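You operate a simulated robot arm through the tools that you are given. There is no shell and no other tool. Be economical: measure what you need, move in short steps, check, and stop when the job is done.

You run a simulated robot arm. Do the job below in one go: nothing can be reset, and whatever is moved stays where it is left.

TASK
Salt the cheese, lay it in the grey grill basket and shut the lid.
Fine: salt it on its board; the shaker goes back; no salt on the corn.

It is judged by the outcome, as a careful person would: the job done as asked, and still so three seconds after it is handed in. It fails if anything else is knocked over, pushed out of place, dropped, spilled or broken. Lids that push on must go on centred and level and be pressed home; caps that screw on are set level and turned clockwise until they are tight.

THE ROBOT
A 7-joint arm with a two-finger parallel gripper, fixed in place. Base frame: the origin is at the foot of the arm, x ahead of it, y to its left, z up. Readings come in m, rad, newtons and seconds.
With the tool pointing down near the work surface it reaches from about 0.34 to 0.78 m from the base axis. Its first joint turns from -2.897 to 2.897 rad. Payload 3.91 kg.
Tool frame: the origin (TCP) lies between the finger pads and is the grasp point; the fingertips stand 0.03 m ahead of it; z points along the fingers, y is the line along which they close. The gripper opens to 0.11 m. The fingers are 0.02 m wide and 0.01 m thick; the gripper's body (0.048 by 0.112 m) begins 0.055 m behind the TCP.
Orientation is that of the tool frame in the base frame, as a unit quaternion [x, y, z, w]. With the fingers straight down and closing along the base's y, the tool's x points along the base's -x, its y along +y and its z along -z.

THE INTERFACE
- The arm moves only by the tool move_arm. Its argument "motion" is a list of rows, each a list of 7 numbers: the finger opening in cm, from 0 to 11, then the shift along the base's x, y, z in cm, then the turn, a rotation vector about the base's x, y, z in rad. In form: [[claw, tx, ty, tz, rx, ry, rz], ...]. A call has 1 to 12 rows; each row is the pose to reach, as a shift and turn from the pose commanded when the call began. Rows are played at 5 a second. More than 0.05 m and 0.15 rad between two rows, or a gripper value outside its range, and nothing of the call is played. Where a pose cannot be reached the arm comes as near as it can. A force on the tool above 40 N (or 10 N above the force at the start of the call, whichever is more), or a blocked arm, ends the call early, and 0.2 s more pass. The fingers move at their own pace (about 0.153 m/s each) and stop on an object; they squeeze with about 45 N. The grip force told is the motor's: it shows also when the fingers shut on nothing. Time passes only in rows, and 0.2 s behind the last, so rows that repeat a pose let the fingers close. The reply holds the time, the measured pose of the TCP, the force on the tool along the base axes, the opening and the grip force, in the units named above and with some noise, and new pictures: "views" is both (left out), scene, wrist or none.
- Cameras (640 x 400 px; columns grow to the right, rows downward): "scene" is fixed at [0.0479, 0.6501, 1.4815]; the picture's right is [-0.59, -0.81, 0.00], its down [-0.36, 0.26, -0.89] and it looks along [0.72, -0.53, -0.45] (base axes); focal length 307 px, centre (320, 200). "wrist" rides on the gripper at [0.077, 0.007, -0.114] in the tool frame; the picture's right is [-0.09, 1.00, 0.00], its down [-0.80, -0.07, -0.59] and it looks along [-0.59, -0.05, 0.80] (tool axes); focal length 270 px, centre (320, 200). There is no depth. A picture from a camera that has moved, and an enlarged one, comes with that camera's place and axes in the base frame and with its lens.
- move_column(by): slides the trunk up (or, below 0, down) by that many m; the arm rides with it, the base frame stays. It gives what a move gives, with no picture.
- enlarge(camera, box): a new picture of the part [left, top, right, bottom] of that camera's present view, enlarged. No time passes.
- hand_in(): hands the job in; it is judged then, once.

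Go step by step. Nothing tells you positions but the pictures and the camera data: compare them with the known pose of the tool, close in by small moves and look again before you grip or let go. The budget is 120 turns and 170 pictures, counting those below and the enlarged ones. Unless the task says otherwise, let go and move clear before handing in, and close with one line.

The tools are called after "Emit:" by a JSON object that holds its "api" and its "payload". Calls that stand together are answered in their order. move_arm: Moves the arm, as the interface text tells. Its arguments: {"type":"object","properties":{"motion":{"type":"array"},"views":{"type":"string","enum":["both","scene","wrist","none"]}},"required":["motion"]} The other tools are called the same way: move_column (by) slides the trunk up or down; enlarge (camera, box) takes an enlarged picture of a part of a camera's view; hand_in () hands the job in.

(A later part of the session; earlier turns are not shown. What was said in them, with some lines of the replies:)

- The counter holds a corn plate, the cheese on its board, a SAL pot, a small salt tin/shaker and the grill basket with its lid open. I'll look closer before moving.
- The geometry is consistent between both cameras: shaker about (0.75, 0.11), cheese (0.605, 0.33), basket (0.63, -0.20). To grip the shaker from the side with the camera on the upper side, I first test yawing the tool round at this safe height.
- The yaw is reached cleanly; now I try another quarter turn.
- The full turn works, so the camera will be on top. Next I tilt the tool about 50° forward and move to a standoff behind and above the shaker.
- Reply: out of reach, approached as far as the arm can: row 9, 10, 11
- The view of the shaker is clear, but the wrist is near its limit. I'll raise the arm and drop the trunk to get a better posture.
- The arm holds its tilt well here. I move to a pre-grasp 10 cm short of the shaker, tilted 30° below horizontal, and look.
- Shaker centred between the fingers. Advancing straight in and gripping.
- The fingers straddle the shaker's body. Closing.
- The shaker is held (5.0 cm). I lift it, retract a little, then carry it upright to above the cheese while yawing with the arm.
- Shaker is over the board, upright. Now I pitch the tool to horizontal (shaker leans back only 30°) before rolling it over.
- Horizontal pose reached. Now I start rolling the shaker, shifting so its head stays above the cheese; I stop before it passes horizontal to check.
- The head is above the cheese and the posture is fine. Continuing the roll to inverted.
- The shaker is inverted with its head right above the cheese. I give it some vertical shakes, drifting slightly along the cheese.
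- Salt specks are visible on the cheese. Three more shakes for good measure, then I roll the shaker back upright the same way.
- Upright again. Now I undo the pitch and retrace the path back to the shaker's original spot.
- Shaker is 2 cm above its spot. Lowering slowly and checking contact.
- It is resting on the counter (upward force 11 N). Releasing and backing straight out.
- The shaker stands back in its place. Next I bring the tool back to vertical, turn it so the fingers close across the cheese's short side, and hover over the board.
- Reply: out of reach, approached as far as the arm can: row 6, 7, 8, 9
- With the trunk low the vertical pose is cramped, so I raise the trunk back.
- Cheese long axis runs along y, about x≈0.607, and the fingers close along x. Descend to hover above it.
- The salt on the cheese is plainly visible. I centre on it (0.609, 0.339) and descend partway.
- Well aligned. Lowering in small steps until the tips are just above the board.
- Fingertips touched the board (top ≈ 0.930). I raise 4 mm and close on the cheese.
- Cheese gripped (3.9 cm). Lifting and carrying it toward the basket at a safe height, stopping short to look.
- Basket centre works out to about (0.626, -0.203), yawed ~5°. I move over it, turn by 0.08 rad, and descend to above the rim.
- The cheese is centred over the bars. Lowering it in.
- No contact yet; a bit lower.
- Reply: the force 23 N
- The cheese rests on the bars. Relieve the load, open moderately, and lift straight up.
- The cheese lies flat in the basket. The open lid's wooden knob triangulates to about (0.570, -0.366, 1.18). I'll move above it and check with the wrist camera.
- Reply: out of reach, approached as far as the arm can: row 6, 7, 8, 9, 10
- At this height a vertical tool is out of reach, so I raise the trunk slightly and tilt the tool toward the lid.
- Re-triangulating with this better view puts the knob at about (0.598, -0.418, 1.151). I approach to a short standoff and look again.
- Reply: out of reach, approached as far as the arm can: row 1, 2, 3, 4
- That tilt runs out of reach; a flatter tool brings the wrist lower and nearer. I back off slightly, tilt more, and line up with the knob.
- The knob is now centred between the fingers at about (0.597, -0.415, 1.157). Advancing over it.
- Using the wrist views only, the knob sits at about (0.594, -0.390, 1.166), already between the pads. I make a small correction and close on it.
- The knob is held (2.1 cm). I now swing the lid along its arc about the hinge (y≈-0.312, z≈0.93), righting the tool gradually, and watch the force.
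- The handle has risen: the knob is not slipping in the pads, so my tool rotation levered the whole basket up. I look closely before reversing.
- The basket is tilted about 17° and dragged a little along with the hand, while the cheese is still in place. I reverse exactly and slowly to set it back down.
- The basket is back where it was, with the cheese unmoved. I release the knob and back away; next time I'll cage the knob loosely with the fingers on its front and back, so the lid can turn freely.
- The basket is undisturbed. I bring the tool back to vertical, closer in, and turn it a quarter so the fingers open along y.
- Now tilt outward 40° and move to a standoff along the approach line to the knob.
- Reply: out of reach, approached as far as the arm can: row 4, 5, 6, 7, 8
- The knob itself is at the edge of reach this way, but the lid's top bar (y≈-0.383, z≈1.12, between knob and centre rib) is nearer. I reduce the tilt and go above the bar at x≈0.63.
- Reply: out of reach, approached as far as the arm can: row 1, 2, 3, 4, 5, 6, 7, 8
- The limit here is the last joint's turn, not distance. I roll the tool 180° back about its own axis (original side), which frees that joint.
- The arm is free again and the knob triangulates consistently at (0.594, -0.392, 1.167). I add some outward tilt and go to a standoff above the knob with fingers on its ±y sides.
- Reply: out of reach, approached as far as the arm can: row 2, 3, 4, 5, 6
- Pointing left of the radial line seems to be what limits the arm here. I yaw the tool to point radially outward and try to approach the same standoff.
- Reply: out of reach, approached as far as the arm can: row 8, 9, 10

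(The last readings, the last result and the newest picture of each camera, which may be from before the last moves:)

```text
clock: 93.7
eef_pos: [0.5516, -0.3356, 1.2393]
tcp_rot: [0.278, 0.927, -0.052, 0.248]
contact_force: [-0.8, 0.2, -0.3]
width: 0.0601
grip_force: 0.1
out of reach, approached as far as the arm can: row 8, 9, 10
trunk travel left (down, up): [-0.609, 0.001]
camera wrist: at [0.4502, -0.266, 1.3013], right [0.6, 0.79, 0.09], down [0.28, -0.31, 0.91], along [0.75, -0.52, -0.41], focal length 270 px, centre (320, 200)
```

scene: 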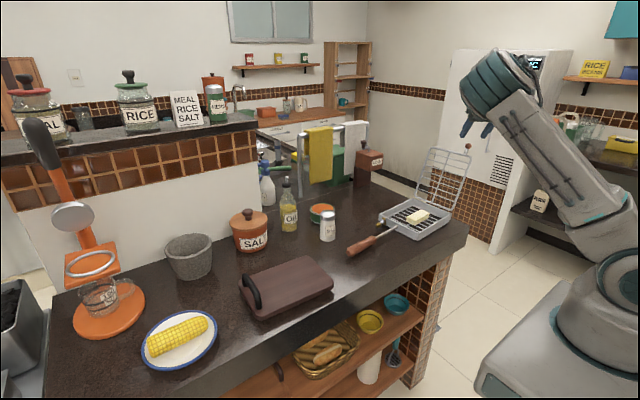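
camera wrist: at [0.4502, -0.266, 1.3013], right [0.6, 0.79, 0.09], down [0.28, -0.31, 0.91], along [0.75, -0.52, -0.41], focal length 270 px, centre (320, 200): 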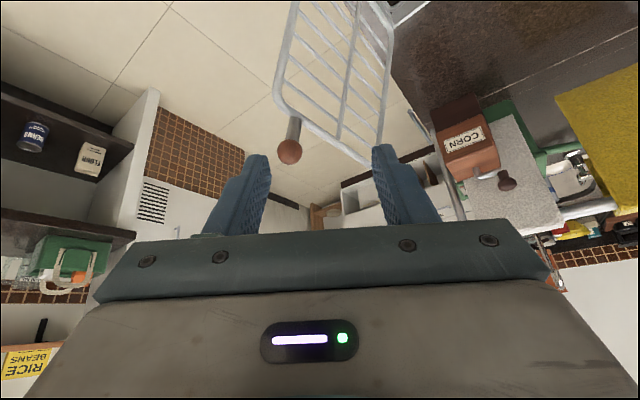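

Pointing radially gets noticeably further. I tilt flatter and realign along the approach line.

Emit:
{"api": "move_arm", "payload": {"motion": [[6, -1, 0.5, 0, -0.06, -0.11, 0], [6, -1, 0, -1, -0.12, -0.22, 0], [6, -1, -1, -2, -0.19, -0.35, 0], [6, -0.7, -2, -3, -0.19, -0.35, 0], [6, -0.7, -3, -3, -0.19, -0.35, 0], [6, -0.7, -3, -3, -0.19, -0.35, 0]], "views": "both"}}

Emit:
{"api": "enlarge", "payload": {"camera": "scene", "box": [400, 90, 520, 210]}}

```text
clock: 95.1
eef_pos: [0.5418, -0.3666, 1.2077]
tcp_rot: [0.259, 0.86, -0.088, 0.43]
contact_force: [-0.8, -0.3, 0.1]
width: 0.06
grip_force: 0.1
trunk travel left (down, up): [-0.609, 0.001]
camera wrist: at [0.4281, -0.289, 1.2192], right [0.56, 0.81, 0.14], down [-0.05, -0.13, 0.99], along [0.82, -0.57, -0.03], focal length 270 px, centre (320, 200)
```

scene: 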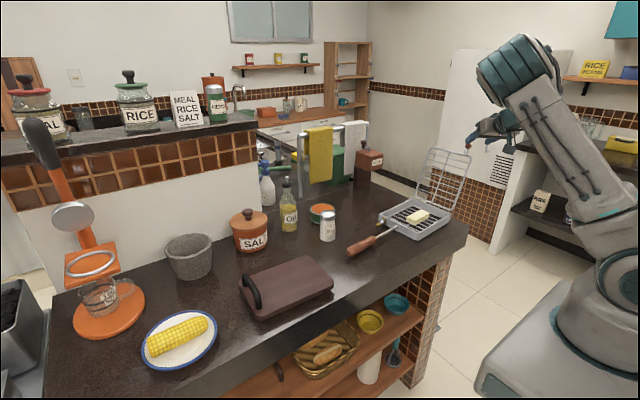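
wrist: 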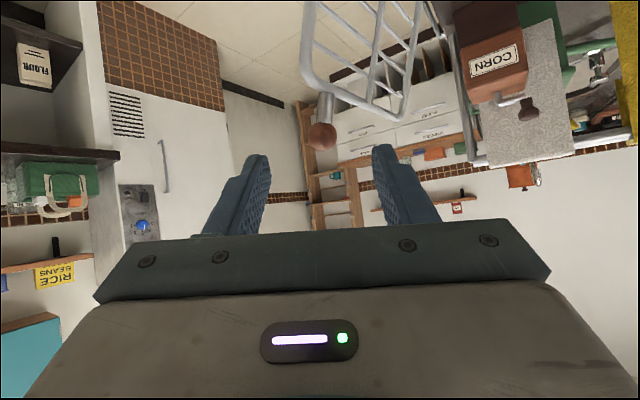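

```text
3.33 times, centred on (460, 150) of scene
camera zoom: at [0.0479, 0.6501, 1.4815], right [-0.59, -0.81, 0.0], down [-0.36, 0.26, -0.89], along [0.72, -0.53, -0.45], focal length 1023 px, centre (-147, 367)
```

zoom: 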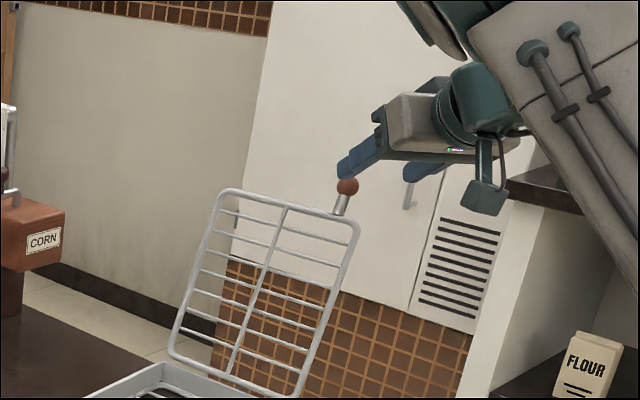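

Perfect alignment: the knob is centred between the open fingers. I advance to cage it loosely.

Emit:
{"api": "move_arm", "payload": {"motion": [[6, 1.5, -0.8, -1.3, 0, 0, 0], [6, 3, -1.6, -2.6, 0, 0, 0], [6, 4.4, -2.4, -3.7, 0, 0, 0], [6, 4.4, -2.4, -3.7, 0, 0, 0]], "views": "both"}}

Emit:
{"api": "enlarge", "payload": {"camera": "scene", "box": [400, 90, 520, 210]}}

```text
clock: 96.1
eef_pos: [0.58, -0.3633, 1.1832]
tcp_rot: [0.259, 0.86, -0.089, 0.43]
contact_force: [0.6, -0.3, 0.4]
width: 0.06
grip_force: 0.0
out of reach, approached as far as the arm can: row 1, 2, 3, 4
trunk travel left (down, up): [-0.609, 0.001]
camera wrist: at [0.4666, -0.2861, 1.194], right [0.56, 0.81, 0.14], down [-0.05, -0.13, 0.99], along [0.82, -0.57, -0.03], focal length 270 px, centre (320, 200)
```

scene: 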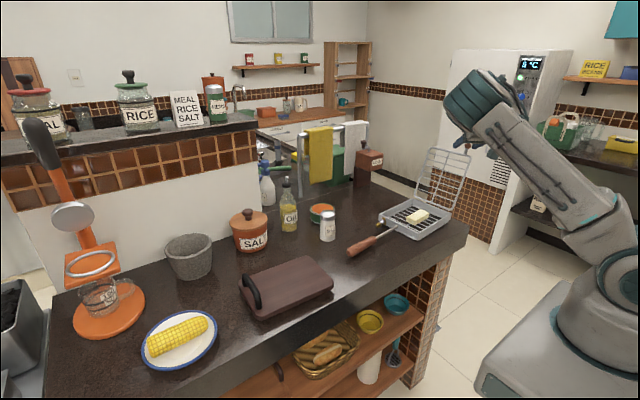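
wrist: 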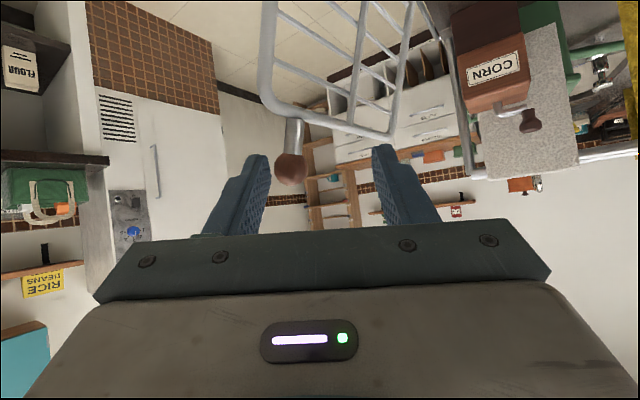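

```text
3.33 times, centred on (460, 150) of scene
camera zoom: at [0.0479, 0.6501, 1.4815], right [-0.59, -0.81, 0.0], down [-0.36, 0.26, -0.89], along [0.72, -0.53, -0.45], focal length 1023 px, centre (-147, 367)
```

zoom: 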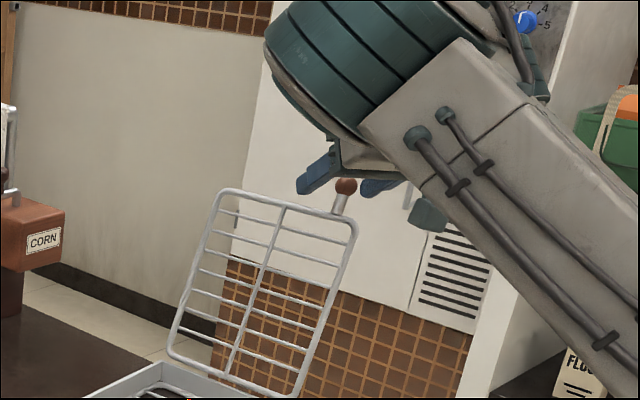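

Knob is at the fingertips near the rear finger. I yaw slightly more to the right and advance a little further for a secure cage.

Emit:
{"api": "move_arm", "payload": {"motion": [[6, 0, 0, 0, 0, 0, -0.1], [6, 0.2, -0.5, -0.3, 0, 0, -0.2], [6, 0.6, -1.2, -0.8, 0, 0, -0.25], [6, 0.9, -1.8, -1.2, 0, 0, -0.25], [6, 0.9, -1.8, -1.2, 0, 0, -0.25]], "views": "both"}}

Emit:
{"api": "enlarge", "payload": {"camera": "scene", "box": [400, 90, 520, 210]}}

```text
clock: 97.3
eef_pos: [0.5908, -0.3792, 1.1735]
tcp_rot: [0.364, 0.821, -0.141, 0.416]
contact_force: [0.4, -0.4, 0.5]
width: 0.0601
grip_force: 0.2
trunk travel left (down, up): [-0.609, 0.001]
camera wrist: at [0.4997, -0.2773, 1.1838], right [0.75, 0.65, 0.14], down [-0.08, -0.12, 0.99], along [0.66, -0.75, -0.03], focal length 270 px, centre (320, 200)
```

scene: 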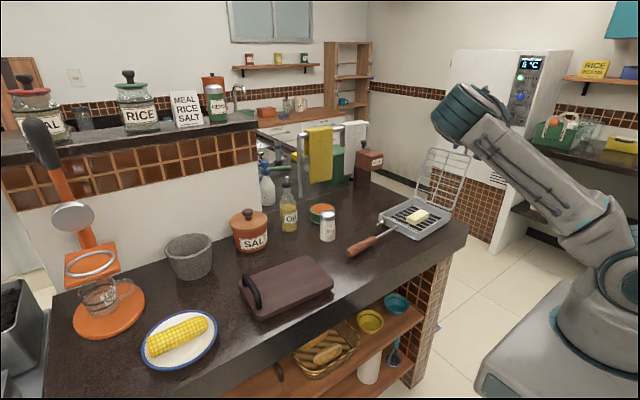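
wrist: 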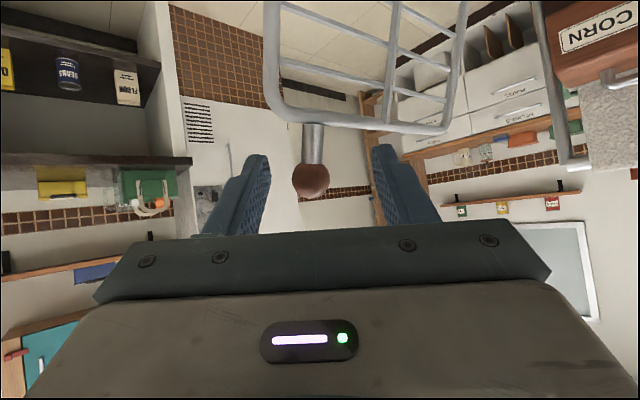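

```text
3.33 times, centred on (460, 150) of scene
camera zoom: at [0.0479, 0.6501, 1.4815], right [-0.59, -0.81, 0.0], down [-0.36, 0.26, -0.89], along [0.72, -0.53, -0.45], focal length 1023 px, centre (-147, 367)
```

zoom: 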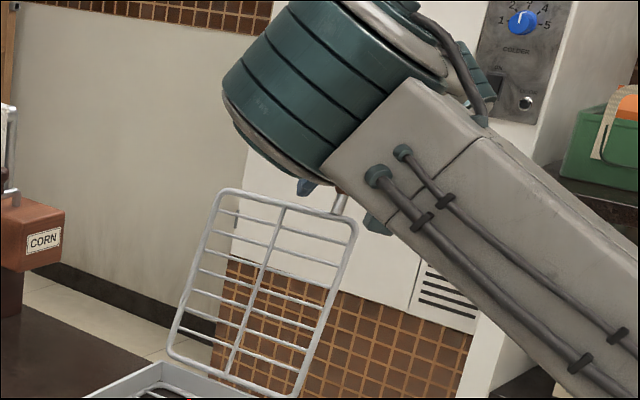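

The knob is well inside the cage. I narrow the opening to 4 cm (knob 2.1) and gently push the lid up to vertical along its arc, checking the force.

Emit:
{"api": "move_arm", "payload": {"motion": [[4, 0, 0, 0, 0, 0, 0], [4, -0.1, 1.3, 0.35, 0, 0, 0.05], [4, -0.2, 2.5, 0.66, 0, 0, 0.1], [4, -0.3, 3.8, 0.9, 0, 0, 0.15], [4, -0.4, 5.1, 1.05, 0, 0, 0.2], [4, -0.4, 5.1, 1.05, 0, 0, 0.2]], "views": "both"}}

Emit:
{"api": "enlarge", "payload": {"camera": "scene", "box": [360, 110, 500, 250]}}

```text
clock: 98.7
eef_pos: [0.5868, -0.3284, 1.1842]
tcp_rot: [0.281, 0.853, -0.099, 0.428]
contact_force: [-0.2, -0.6, 0.8]
width: 0.0402
grip_force: 0.2
trunk travel left (down, up): [-0.609, 0.001]
camera wrist: at [0.4773, -0.2459, 1.1947], right [0.6, 0.79, 0.14], down [-0.06, -0.13, 0.99], along [0.8, -0.61, -0.03], focal length 270 px, centre (320, 200)
```

scene: 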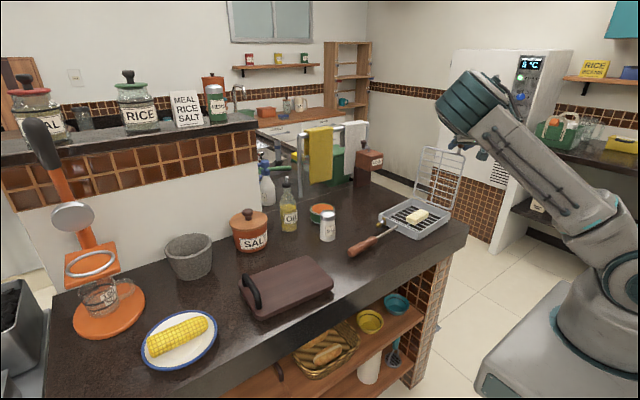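
wrist: 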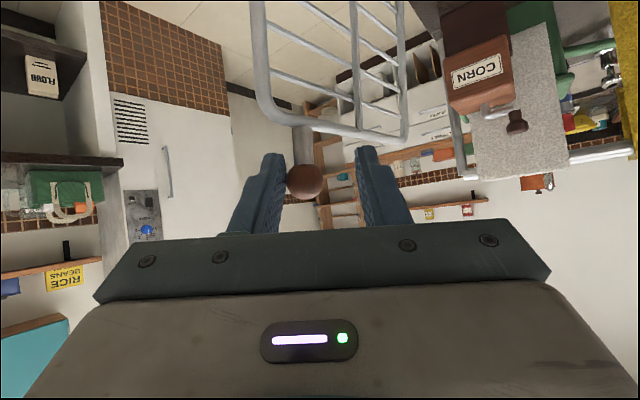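

```text
2.86 times, centred on (430, 180) of scene
camera zoom: at [0.0479, 0.6501, 1.4815], right [-0.59, -0.81, 0.0], down [-0.36, 0.26, -0.89], along [0.72, -0.53, -0.45], focal length 877 px, centre (6, 257)
```

zoom: 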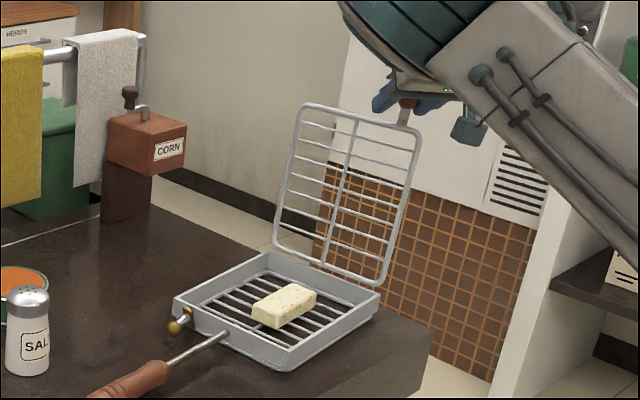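

The lid turns freely and the basket stays put. I continue through vertical, rolling the tool with the lid so the front finger will carry it.

Emit:
{"api": "move_arm", "payload": {"motion": [[4, -0.1, 1.2, 0.1, -0.02, 0, 0.03], [4, -0.2, 2.4, 0.12, -0.05, 0, 0.06], [4, -0.3, 3.5, 0.1, -0.08, 0, 0.1], [4, -0.37, 4.6, 0.02, -0.12, 0, 0.13], [4, -0.45, 5.7, -0.1, -0.16, 0, 0.16], [4, -0.54, 6.8, -0.26, -0.2, 0, 0.2], [4, -0.62, 7.9, -0.5, -0.25, 0, 0.22], [4, -0.71, 8.9, -0.73, -0.3, 0, 0.25], [4, -0.71, 8.9, -0.73, -0.3, 0, 0.25]], "views": "both"}}

Emit:
{"api": "enlarge", "payload": {"camera": "scene", "box": [360, 110, 500, 250]}}

```text
clock: 100.7
eef_pos: [0.5807, -0.2377, 1.1778]
tcp_rot: [0.106, 0.857, -0.172, 0.474]
contact_force: [0.2, 0.1, 1.0]
width: 0.04
grip_force: 0.0
trunk travel left (down, up): [-0.609, 0.001]
camera wrist: at [0.4538, -0.1857, 1.1667], right [0.39, 0.91, -0.12], down [-0.06, 0.15, 0.99], along [0.92, -0.38, 0.12], focal length 270 px, centre (320, 200)
```

scene: 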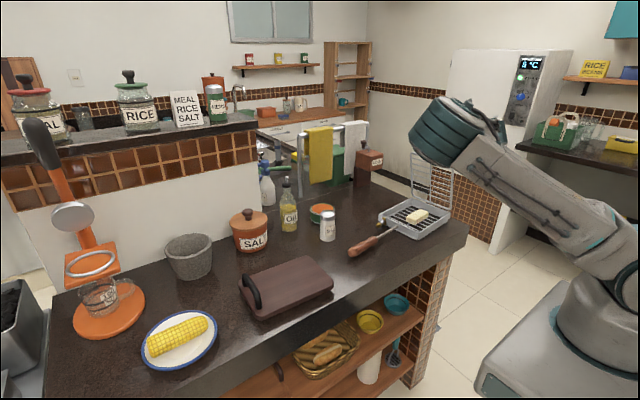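
wrist: 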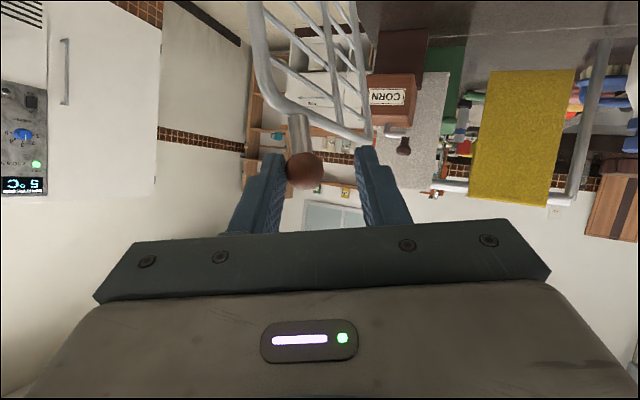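

```text
2.86 times, centred on (430, 180) of scene
camera zoom: at [0.0479, 0.6501, 1.4815], right [-0.59, -0.81, 0.0], down [-0.36, 0.26, -0.89], along [0.72, -0.53, -0.45], focal length 877 px, centre (6, 257)
```

zoom: 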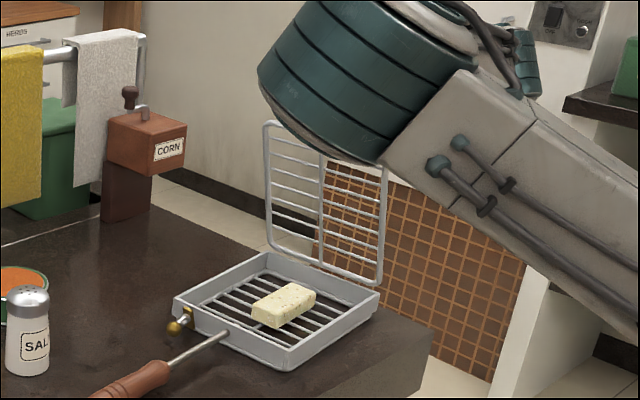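

Still smooth, with the knob riding on the rear finger. Continuing down the arc to about 45°.

Emit:
{"api": "move_arm", "payload": {"motion": [[4, -0.08, 1.05, -0.33, -0.045, 0, 0], [4, -0.16, 2.1, -0.66, -0.09, 0, 0], [4, -0.24, 3.1, -1.1, -0.13, 0, 0], [4, -0.32, 4.1, -1.5, -0.17, 0, 0], [4, -0.4, 5.1, -2.0, -0.22, 0, 0], [4, -0.48, 6.0, -2.5, -0.26, 0, 0], [4, -0.55, 7.0, -3.1, -0.3, 0, 0], [4, -0.63, 7.9, -3.7, -0.35, 0, 0], [4, -0.63, 7.9, -3.7, -0.35, 0, 0]], "views": "both"}}

Emit:
{"api": "enlarge", "payload": {"camera": "scene", "box": [360, 110, 500, 250]}}

```text
clock: 102.7
eef_pos: [0.573, -0.162, 1.1397]
tcp_rot: [0.022, 0.814, -0.318, 0.485]
contact_force: [0.3, -0.7, -0.3]
width: 0.0402
grip_force: 0.0
trunk travel left (down, up): [-0.609, 0.001]
camera wrist: at [0.4475, -0.116, 1.1133], right [0.39, 0.82, -0.42], down [-0.06, 0.48, 0.87], along [0.92, -0.31, 0.24], focal length 270 px, centre (320, 200)
```

scene: 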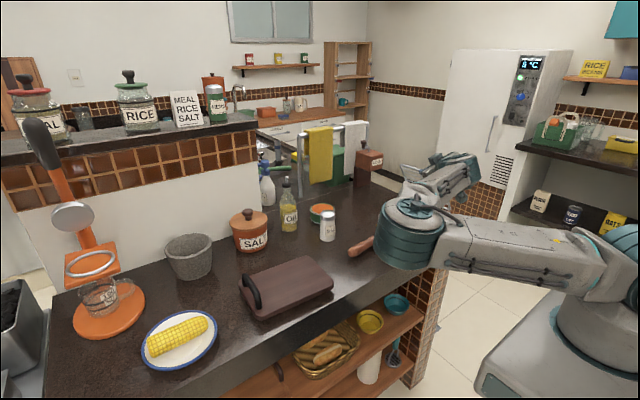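
wrist: 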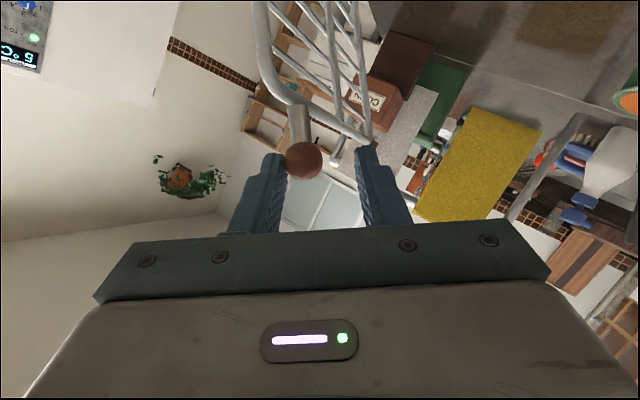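

```text
2.86 times, centred on (430, 180) of scene
camera zoom: at [0.0479, 0.6501, 1.4815], right [-0.59, -0.81, 0.0], down [-0.36, 0.26, -0.89], along [0.72, -0.53, -0.45], focal length 877 px, centre (6, 257)
```

zoom: 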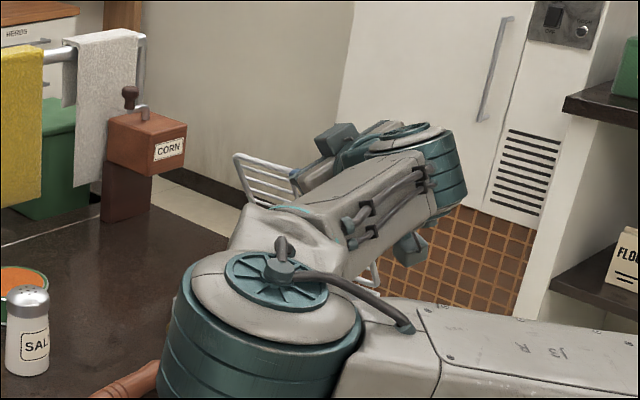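

The lid stays where I leave it (hinge friction keeps the knob on the rear finger), so I can finish by pressing from above. I withdraw the fingers from the knob and check that the lid holds.

Emit:
{"api": "move_arm", "payload": {"motion": [[5, 0, 0, 0, 0, 0, 0], [5.5, -1.6, 1.1, 0.7, 0, 0, 0], [6, -3.9, 2.7, 1.6, 0, 0, 0], [6, -7, 4.8, 3, 0, 0, 0], [6, -9.3, 6.5, 4.5, 0, 0, 0], [6, -10, 7, 8, 0, 0, 0]], "views": "both"}}

```text
clock: 104.1
eef_pos: [0.4747, -0.0867, 1.2182]
tcp_rot: [0.023, 0.814, -0.318, 0.485]
contact_force: [-0.3, 0.5, 0.3]
width: 0.06
grip_force: 0.0
out of reach, approached as far as the arm can: row 5
trunk travel left (down, up): [-0.609, 0.001]
camera wrist: at [0.3479, -0.0414, 1.1905], right [0.39, 0.82, -0.42], down [-0.06, 0.48, 0.87], along [0.92, -0.31, 0.24], focal length 270 px, centre (320, 200)
```

scene: 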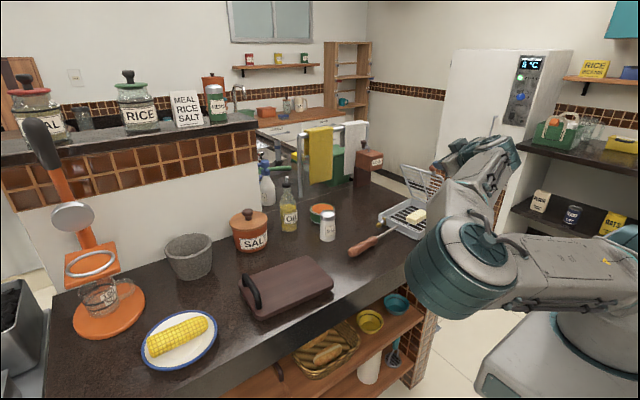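
wrist: 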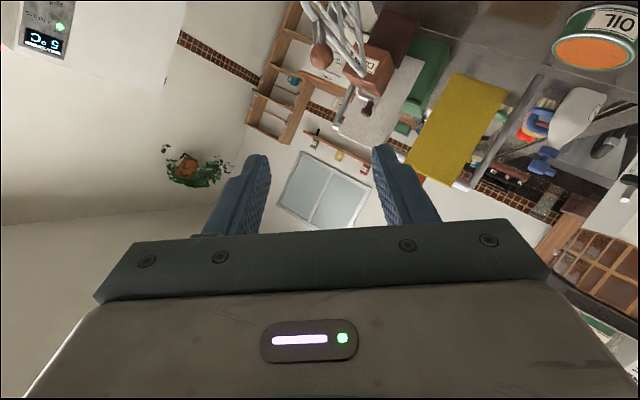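

The lid holds at about 60° on its own. I bring the tool to vertical with fingers closed, ready to press the lid down from above.

Emit:
{"api": "move_arm", "payload": {"motion": [[4, 0, 0, 0.5, 0.075, 0.115, 0.005], [2, 0, 0, 1, 0.151, 0.23, 0.011], [0, 0, 0, 1.5, 0.226, 0.345, 0.016], [0, 0.5, 0, 2, 0.302, 0.46, 0.022], [0, 1, 0, 2.5, 0.377, 0.576, 0.027], [0, 1.5, 0, 3, 0.453, 0.691, 0.033], [0, 2, 0, 3, 0.528, 0.806, 0.038], [0, 2.5, -1, 3, 0.604, 0.921, 0.044], [0, 3, -2, 3, 0.679, 1.036, 0.049], [0, 4, -4, 3, 0.679, 1.036, 0.049], [0, 4, -4, 3, 0.679, 1.036, 0.049]], "views": "both"}}

Emit:
{"api": "enlarge", "payload": {"camera": "scene", "box": [360, 120, 500, 260]}}

```text
clock: 106.5
eef_pos: [0.5113, -0.1277, 1.2521]
tcp_rot: [-0.001, 1.0, 0.001, -0.001]
contact_force: [-0.1, 0.6, 1.2]
width: 0.0
grip_force: 37.8
trunk travel left (down, up): [-0.609, 0.001]
camera wrist: at [0.4363, -0.1217, 1.3662], right [0.09, 1.0, 0.0], down [0.8, -0.07, 0.59], along [0.59, -0.05, -0.81], focal length 270 px, centre (320, 200)
```

scene: 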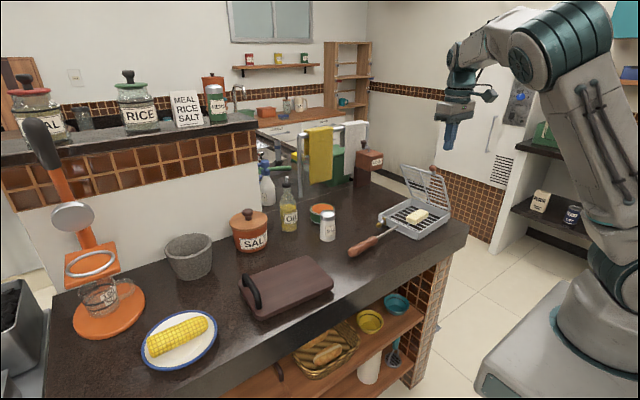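
wrist: 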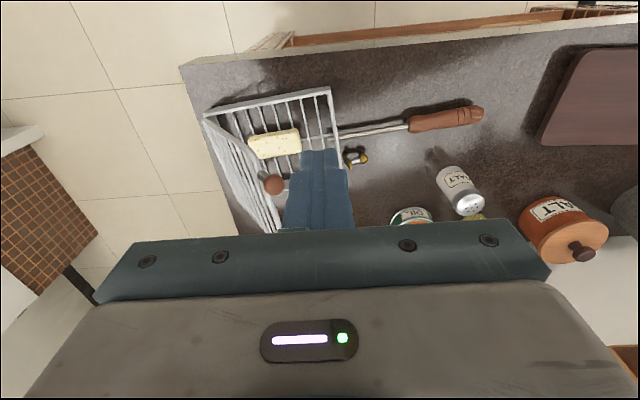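

```text
2.86 times, centred on (430, 190) of scene
camera zoom: at [0.0479, 0.6501, 1.4815], right [-0.59, -0.81, 0.0], down [-0.36, 0.26, -0.89], along [0.72, -0.53, -0.45], focal length 877 px, centre (6, 229)
```

zoom: 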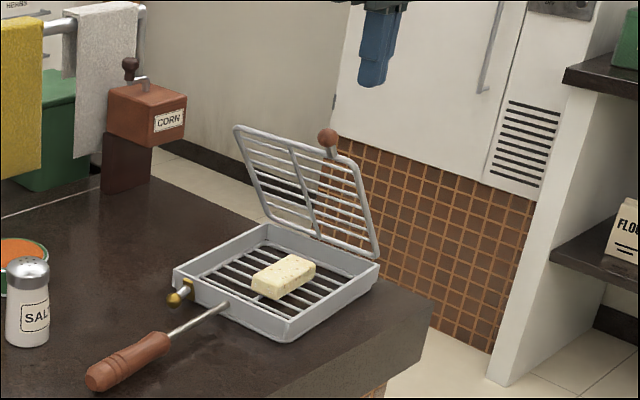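

Knob now at about (0.573, -0.177, 1.14), lid ≈57° open. I place the closed fingertips just above the lid's top bar at x≈0.63.

Emit:
{"api": "move_arm", "payload": {"motion": [[0, 3, -2, -1, 0, 0, 0], [0, 6, -4, -2, 0, 0, 0], [0, 9, -6, -4, 0, 0, 0], [0, 11.9, -7.2, -7, 0, 0, 0], [0, 11.9, -7.2, -8.7, 0, 0, 0], [0, 11.9, -7.2, -8.7, 0, 0, 0]], "views": "both"}}

Emit:
{"api": "enlarge", "payload": {"camera": "scene", "box": [360, 120, 500, 260]}}

```text
clock: 107.9
eef_pos: [0.6304, -0.2028, 1.16]
tcp_rot: [-0.002, 1.0, 0.001, -0.001]
contact_force: [0.5, 0.6, -0.3]
width: 0.0001
grip_force: 38.0
out of reach, approached as far as the arm can: row 4
trunk travel left (down, up): [-0.609, 0.001]
camera wrist: at [0.5553, -0.1961, 1.2741], right [0.09, 1.0, 0.0], down [0.8, -0.07, 0.59], along [0.59, -0.05, -0.8], focal length 270 px, centre (320, 200)
```

scene: 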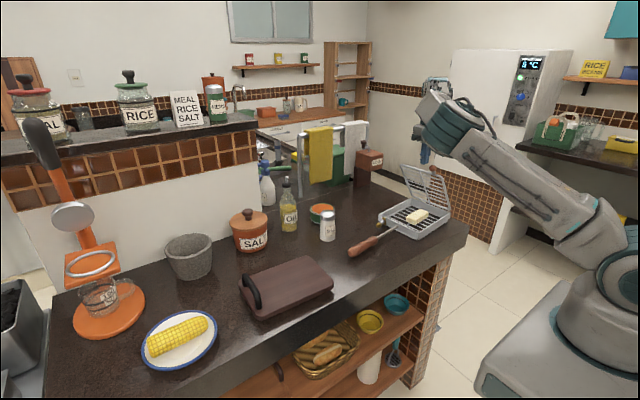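
wrist: 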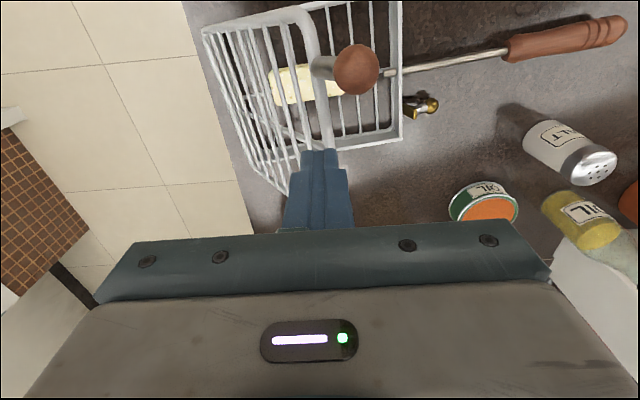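

```text
2.86 times, centred on (430, 190) of scene
camera zoom: at [0.0479, 0.6501, 1.4815], right [-0.59, -0.81, 0.0], down [-0.36, 0.26, -0.89], along [0.72, -0.53, -0.45], focal length 877 px, centre (6, 229)
```

zoom: 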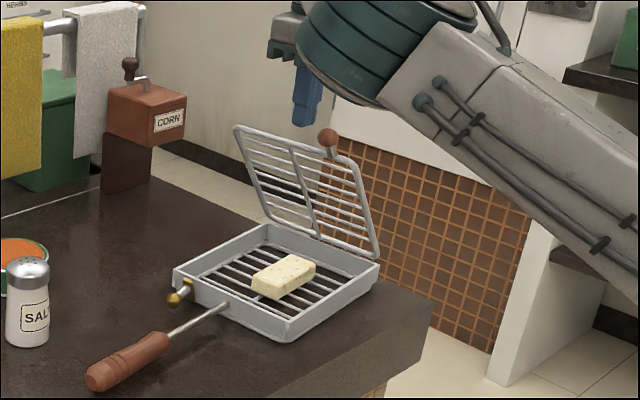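

The tip is over the bar. I press the lid down following the bar's arc, to about 30° first.

Emit:
{"api": "move_arm", "payload": {"motion": [[0, 0, 0.4, -1.5, 0, 0, 0], [0, -0.05, 1.0, -2.5, 0, 0, 0], [0, -0.1, 2.0, -3.4, 0, 0, 0], [0, -0.2, 2.9, -4.2, 0, 0, 0], [0, -0.3, 3.9, -5.1, 0, 0, 0], [0, -0.4, 4.9, -6.3, 0, 0, 0], [0, -0.4, 4.9, -6.3, 0, 0, 0]], "views": "both"}}

Emit:
{"api": "enlarge", "payload": {"camera": "scene", "box": [360, 120, 500, 260]}}

```text
clock: 109.5
eef_pos: [0.6315, -0.152, 1.0999]
tcp_rot: [0.0, 1.0, 0.0, -0.001]
contact_force: [-0.1, 0.9, 0.0]
width: 0.0001
grip_force: 37.8
trunk travel left (down, up): [-0.609, 0.001]
camera wrist: at [0.5547, -0.1465, 1.2134], right [0.09, 1.0, 0.0], down [0.8, -0.07, 0.59], along [0.59, -0.05, -0.8], focal length 270 px, centre (320, 200)
```

scene: 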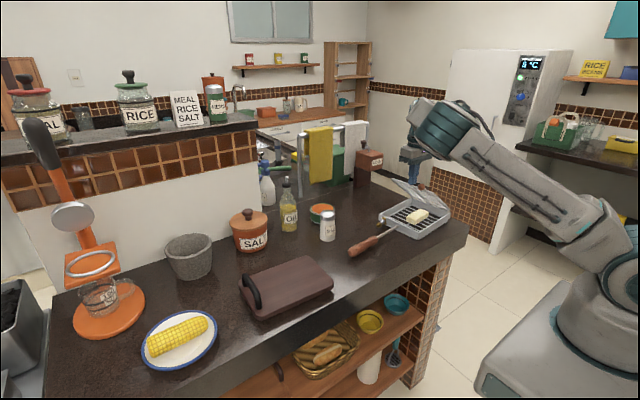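
wrist: 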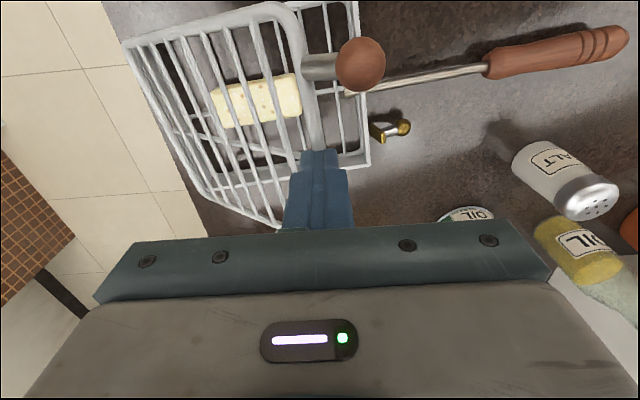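

```text
2.86 times, centred on (430, 190) of scene
camera zoom: at [0.0479, 0.6501, 1.4815], right [-0.59, -0.81, 0.0], down [-0.36, 0.26, -0.89], along [0.72, -0.53, -0.45], focal length 877 px, centre (6, 229)
```

zoom: 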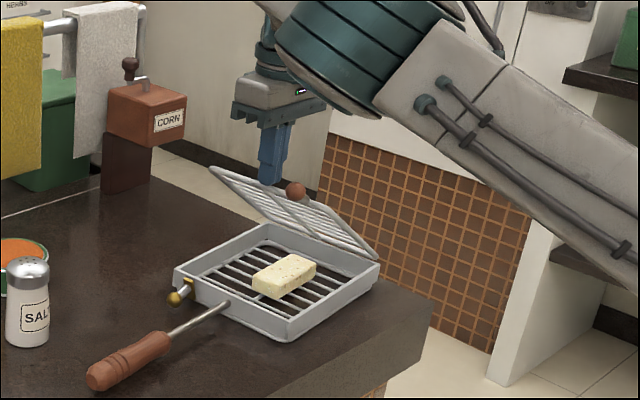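

Working smoothly. Continuing down to about 10°.

Emit:
{"api": "move_arm", "payload": {"motion": [[0, -0.1, 1.1, -1.4, 0, 0, 0], [0, -0.15, 2.1, -2.95, 0, 0, 0], [0, -0.2, 2.9, -4.5, 0, 0, 0], [0, -0.25, 3.6, -6.2, 0, 0, 0], [0, -0.3, 4.1, -7.9, 0, 0, 0], [0, -0.3, 4.1, -7.9, 0, 0, 0]], "views": "both"}}

Emit:
{"api": "enlarge", "payload": {"camera": "scene", "box": [360, 150, 480, 270]}}

```text
clock: 110.9
eef_pos: [0.6283, -0.1133, 1.0204]
tcp_rot: [-0.001, 1.0, 0.001, -0.002]
contact_force: [0.1, -0.3, 0.4]
width: 0.0
grip_force: 37.5
trunk travel left (down, up): [-0.609, 0.001]
camera wrist: at [0.551, -0.1066, 1.1343], right [0.09, 1.0, 0.0], down [0.8, -0.07, 0.59], along [0.59, -0.05, -0.8], focal length 270 px, centre (320, 200)
```

scene: 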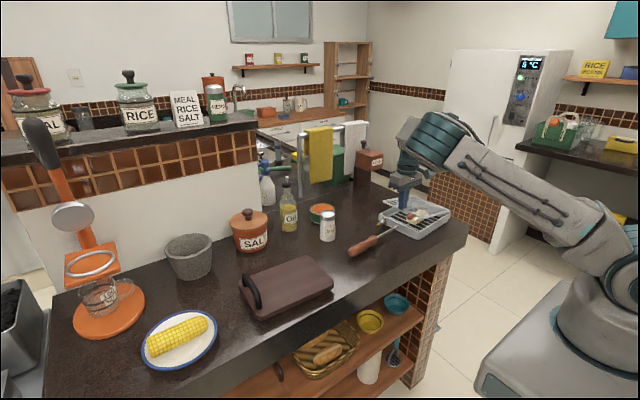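
wrist: 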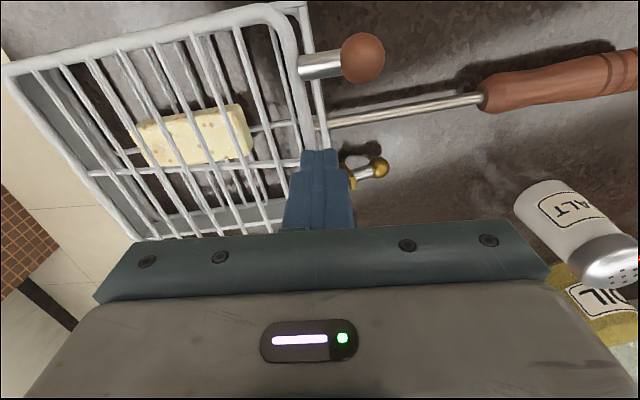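

```text
3.33 times, centred on (420, 210) of scene
camera zoom: at [0.0479, 0.6501, 1.4815], right [-0.59, -0.81, 0.0], down [-0.36, 0.26, -0.89], along [0.72, -0.53, -0.45], focal length 1023 px, centre (-13, 167)
```

zoom: 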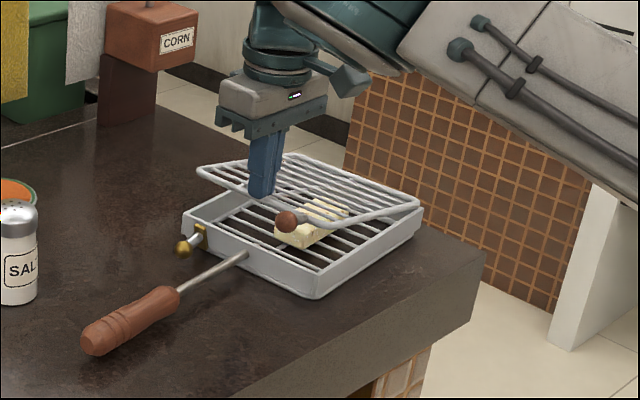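

Nearly shut (~15°). The bar is slightly toward −y of the tip, so I shift 6 mm and press the rest of the way in small steps.

Emit:
{"api": "move_arm", "payload": {"motion": [[0, 0, -0.5, -0.3, 0, 0, 0], [0, 0, -0.5, -1.3, 0, 0, 0], [0, 0, -0.4, -2.3, 0, 0, 0], [0, 0, -0.4, -3.3, 0, 0, 0], [0, 0, -0.4, -4.0, 0, 0, 0], [0, 0, -0.4, -4.0, 0, 0, 0]], "views": "wrist"}}

Emit:
{"api": "enlarge", "payload": {"camera": "scene", "box": [370, 170, 460, 260]}}

```text
clock: 112.3
eef_pos: [0.6265, -0.1166, 0.98]
tcp_rot: [-0.001, 1.0, 0.0, -0.001]
contact_force: [-0.6, 0.3, 0.0]
width: 0.0001
grip_force: 37.1
trunk travel left (down, up): [-0.609, 0.001]
camera wrist: at [0.5502, -0.1098, 1.0946], right [0.09, 1.0, 0.0], down [0.8, -0.07, 0.59], along [0.59, -0.05, -0.81], focal length 270 px, centre (320, 200)
```

wrist: 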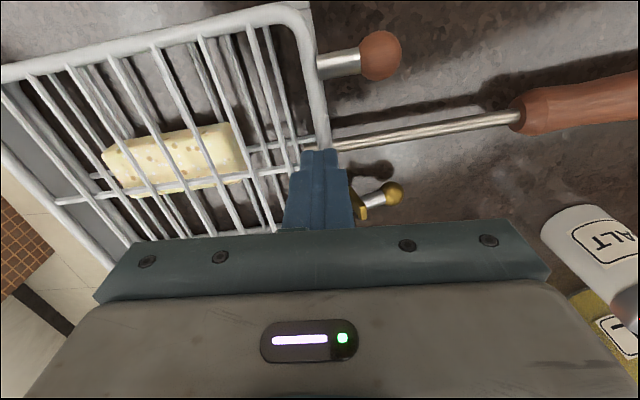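

```text
4.44 times, centred on (415, 215) of scene
camera zoom: at [0.0479, 0.6501, 1.4815], right [-0.59, -0.81, 0.0], down [-0.36, 0.26, -0.89], along [0.72, -0.53, -0.45], focal length 1364 px, centre (-102, 133)
```

zoom: 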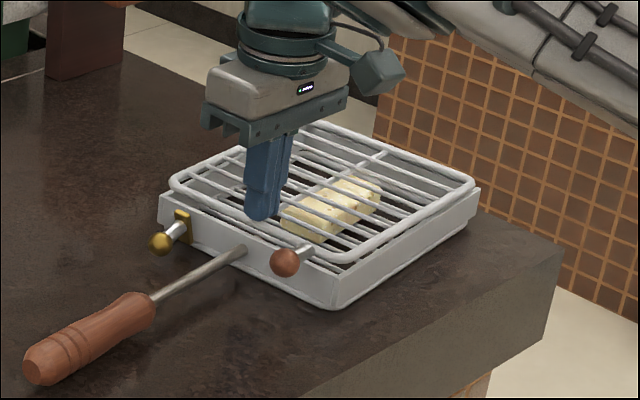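

Almost flush. Pressing the last bit until it seats.

Emit:
{"api": "move_arm", "payload": {"motion": [[0, 0, 0, -0.5, 0, 0, 0], [0, 0, 0, -1.0, 0, 0, 0], [0, 0, 0, -1.0, 0, 0, 0]], "views": "none"}}

Emit:
{"api": "enlarge", "payload": {"camera": "scene", "box": [370, 170, 460, 260]}}

```text
clock: 113.1
eef_pos: [0.6264, -0.1167, 0.9725]
tcp_rot: [-0.001, 1.0, 0.0, 0.001]
contact_force: [1.3, 0.0, 14.6]
width: 0.0
grip_force: 37.8
trunk travel left (down, up): [-0.609, 0.001]
```

```text
4.44 times, centred on (415, 215) of scene
camera zoom: at [0.0479, 0.6501, 1.4815], right [-0.59, -0.81, 0.0], down [-0.36, 0.26, -0.89], along [0.72, -0.53, -0.45], focal length 1364 px, centre (-102, 133)
```

zoom: 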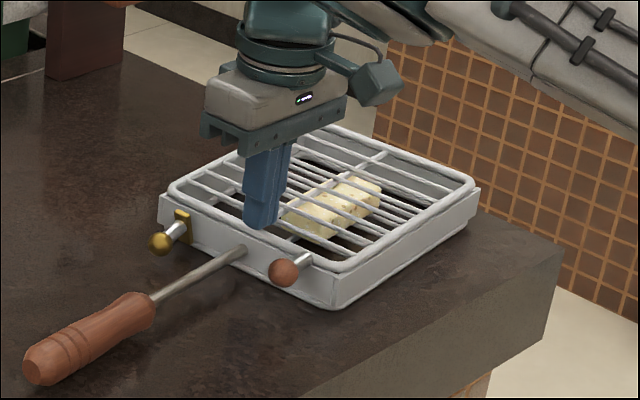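

Emit:
{"api": "move_arm", "payload": {"motion": [[0, 0, 0, -0.3, 0, 0, 0], [0, 0, 0, -0.3, 0, 0, 0]], "views": "none"}}

Emit:
{"api": "move_arm", "payload": {"motion": [[0, 0, 0, 0.8, 0, 0, 0], [0, 0, 0, 3, 0, 0, 0], [0, -1, 2, 7, 0, 0, 0], [0, -4, 4, 11, 0, 0, 0], [0, -8, 6, 14, 0, 0, 0], [0, -12, 6, 17, 0, 0, 0]], "views": "both"}}

Emit:
{"api": "enlarge", "payload": {"camera": "scene", "box": [370, 170, 460, 260]}}

```text
clock: 113.7
eef_pos: [0.6258, -0.1171, 0.9707]
tcp_rot: [0.0, 1.0, 0.0, 0.003]
contact_force: [6.5, 1.2, 34.8]
width: 0.0
grip_force: 37.6
trunk travel left (down, up): [-0.609, 0.001]
```

```text
refused: row 4 steps farther than a row can; nothing moved
```

```text
4.44 times, centred on (415, 215) of scene
camera zoom: at [0.0479, 0.6501, 1.4815], right [-0.59, -0.81, 0.0], down [-0.36, 0.26, -0.89], along [0.72, -0.53, -0.45], focal length 1364 px, centre (-102, 133)
```

zoom: 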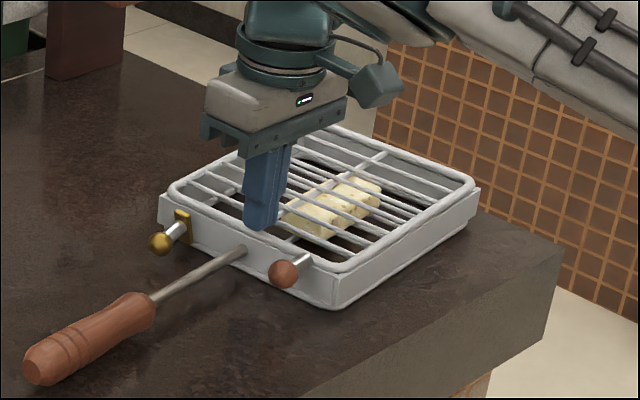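

The lid is seated firmly (35 N, no further travel). Lifting off and stepping back for a full look.

Emit:
{"api": "move_arm", "payload": {"motion": [[0, 0, 0, 0.8, 0, 0, 0], [0, 0, 0, 3, 0, 0, 0], [0, -1, 1, 6.5, 0, 0, 0], [0, -3, 2, 10, 0, 0, 0], [0, -6, 3, 13, 0, 0, 0], [0, -9, 4, 16, 0, 0, 0], [0, -12, 5, 18, 0, 0, 0]], "views": "both"}}

Emit:
{"api": "enlarge", "payload": {"camera": "scene", "box": [370, 170, 460, 260]}}

Emit:
{"api": "enlarge", "payload": {"camera": "wrist", "box": [160, 20, 440, 220]}}

```text
clock: 115.3
eef_pos: [0.51, -0.0642, 1.1446]
tcp_rot: [-0.003, 1.0, 0.001, 0.001]
contact_force: [-0.2, 0.1, 0.6]
width: 0.0002
grip_force: 38.0
trunk travel left (down, up): [-0.609, 0.001]
camera wrist: at [0.4319, -0.0568, 1.2594], right [0.09, 1.0, 0.0], down [0.8, -0.07, 0.59], along [0.59, -0.05, -0.8], focal length 270 px, centre (320, 200)
```

scene: 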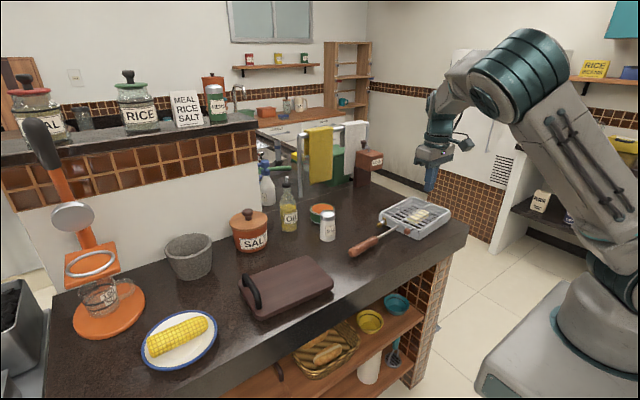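
wrist: 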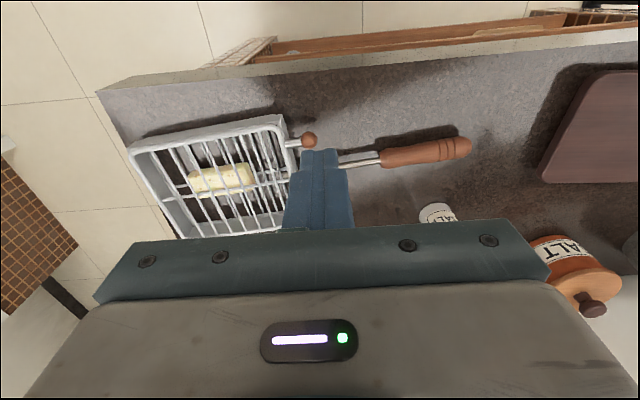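

```text
4.44 times, centred on (415, 215) of scene
camera zoom: at [0.0479, 0.6501, 1.4815], right [-0.59, -0.81, 0.0], down [-0.36, 0.26, -0.89], along [0.72, -0.53, -0.45], focal length 1364 px, centre (-102, 133)
```

zoom: 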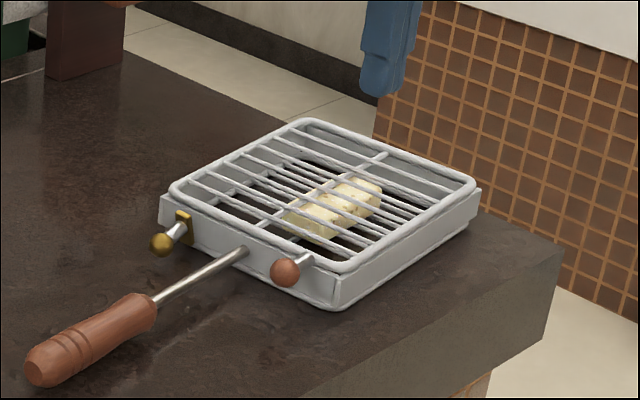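

```text
2.00 times, centred on (300, 120) of wrist
camera zoom: at [0.4319, -0.0568, 1.2594], right [0.09, 1.0, 0.0], down [0.8, -0.07, 0.59], along [0.59, -0.05, -0.8], focal length 541 px, centre (360, 360)
```

zoom: 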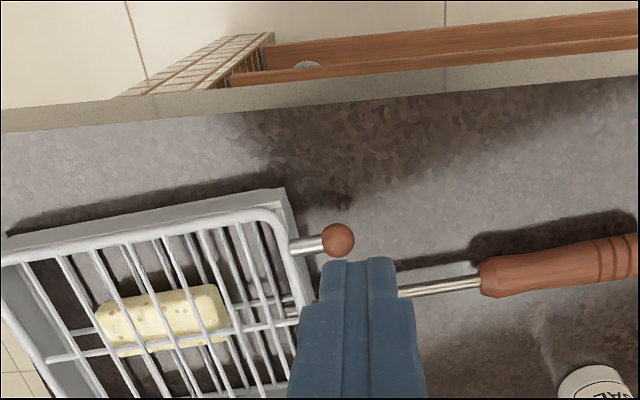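

The salted cheese lies under the shut, level lid. The shaker, board and corn plate are in their places, and the arm is clear, so I hand in.

Emit:
{"api": "hand_in", "payload": {}}

```text
The job is handed in.
```

The cheese was salted on its board and is in the grey grill basket with the lid pressed shut. The shaker is back in its place and no salt went near the corn. On the first try at the lid I levered the basket up briefly; I set it back within about 4 mm of where it was, and the cheese stayed in.
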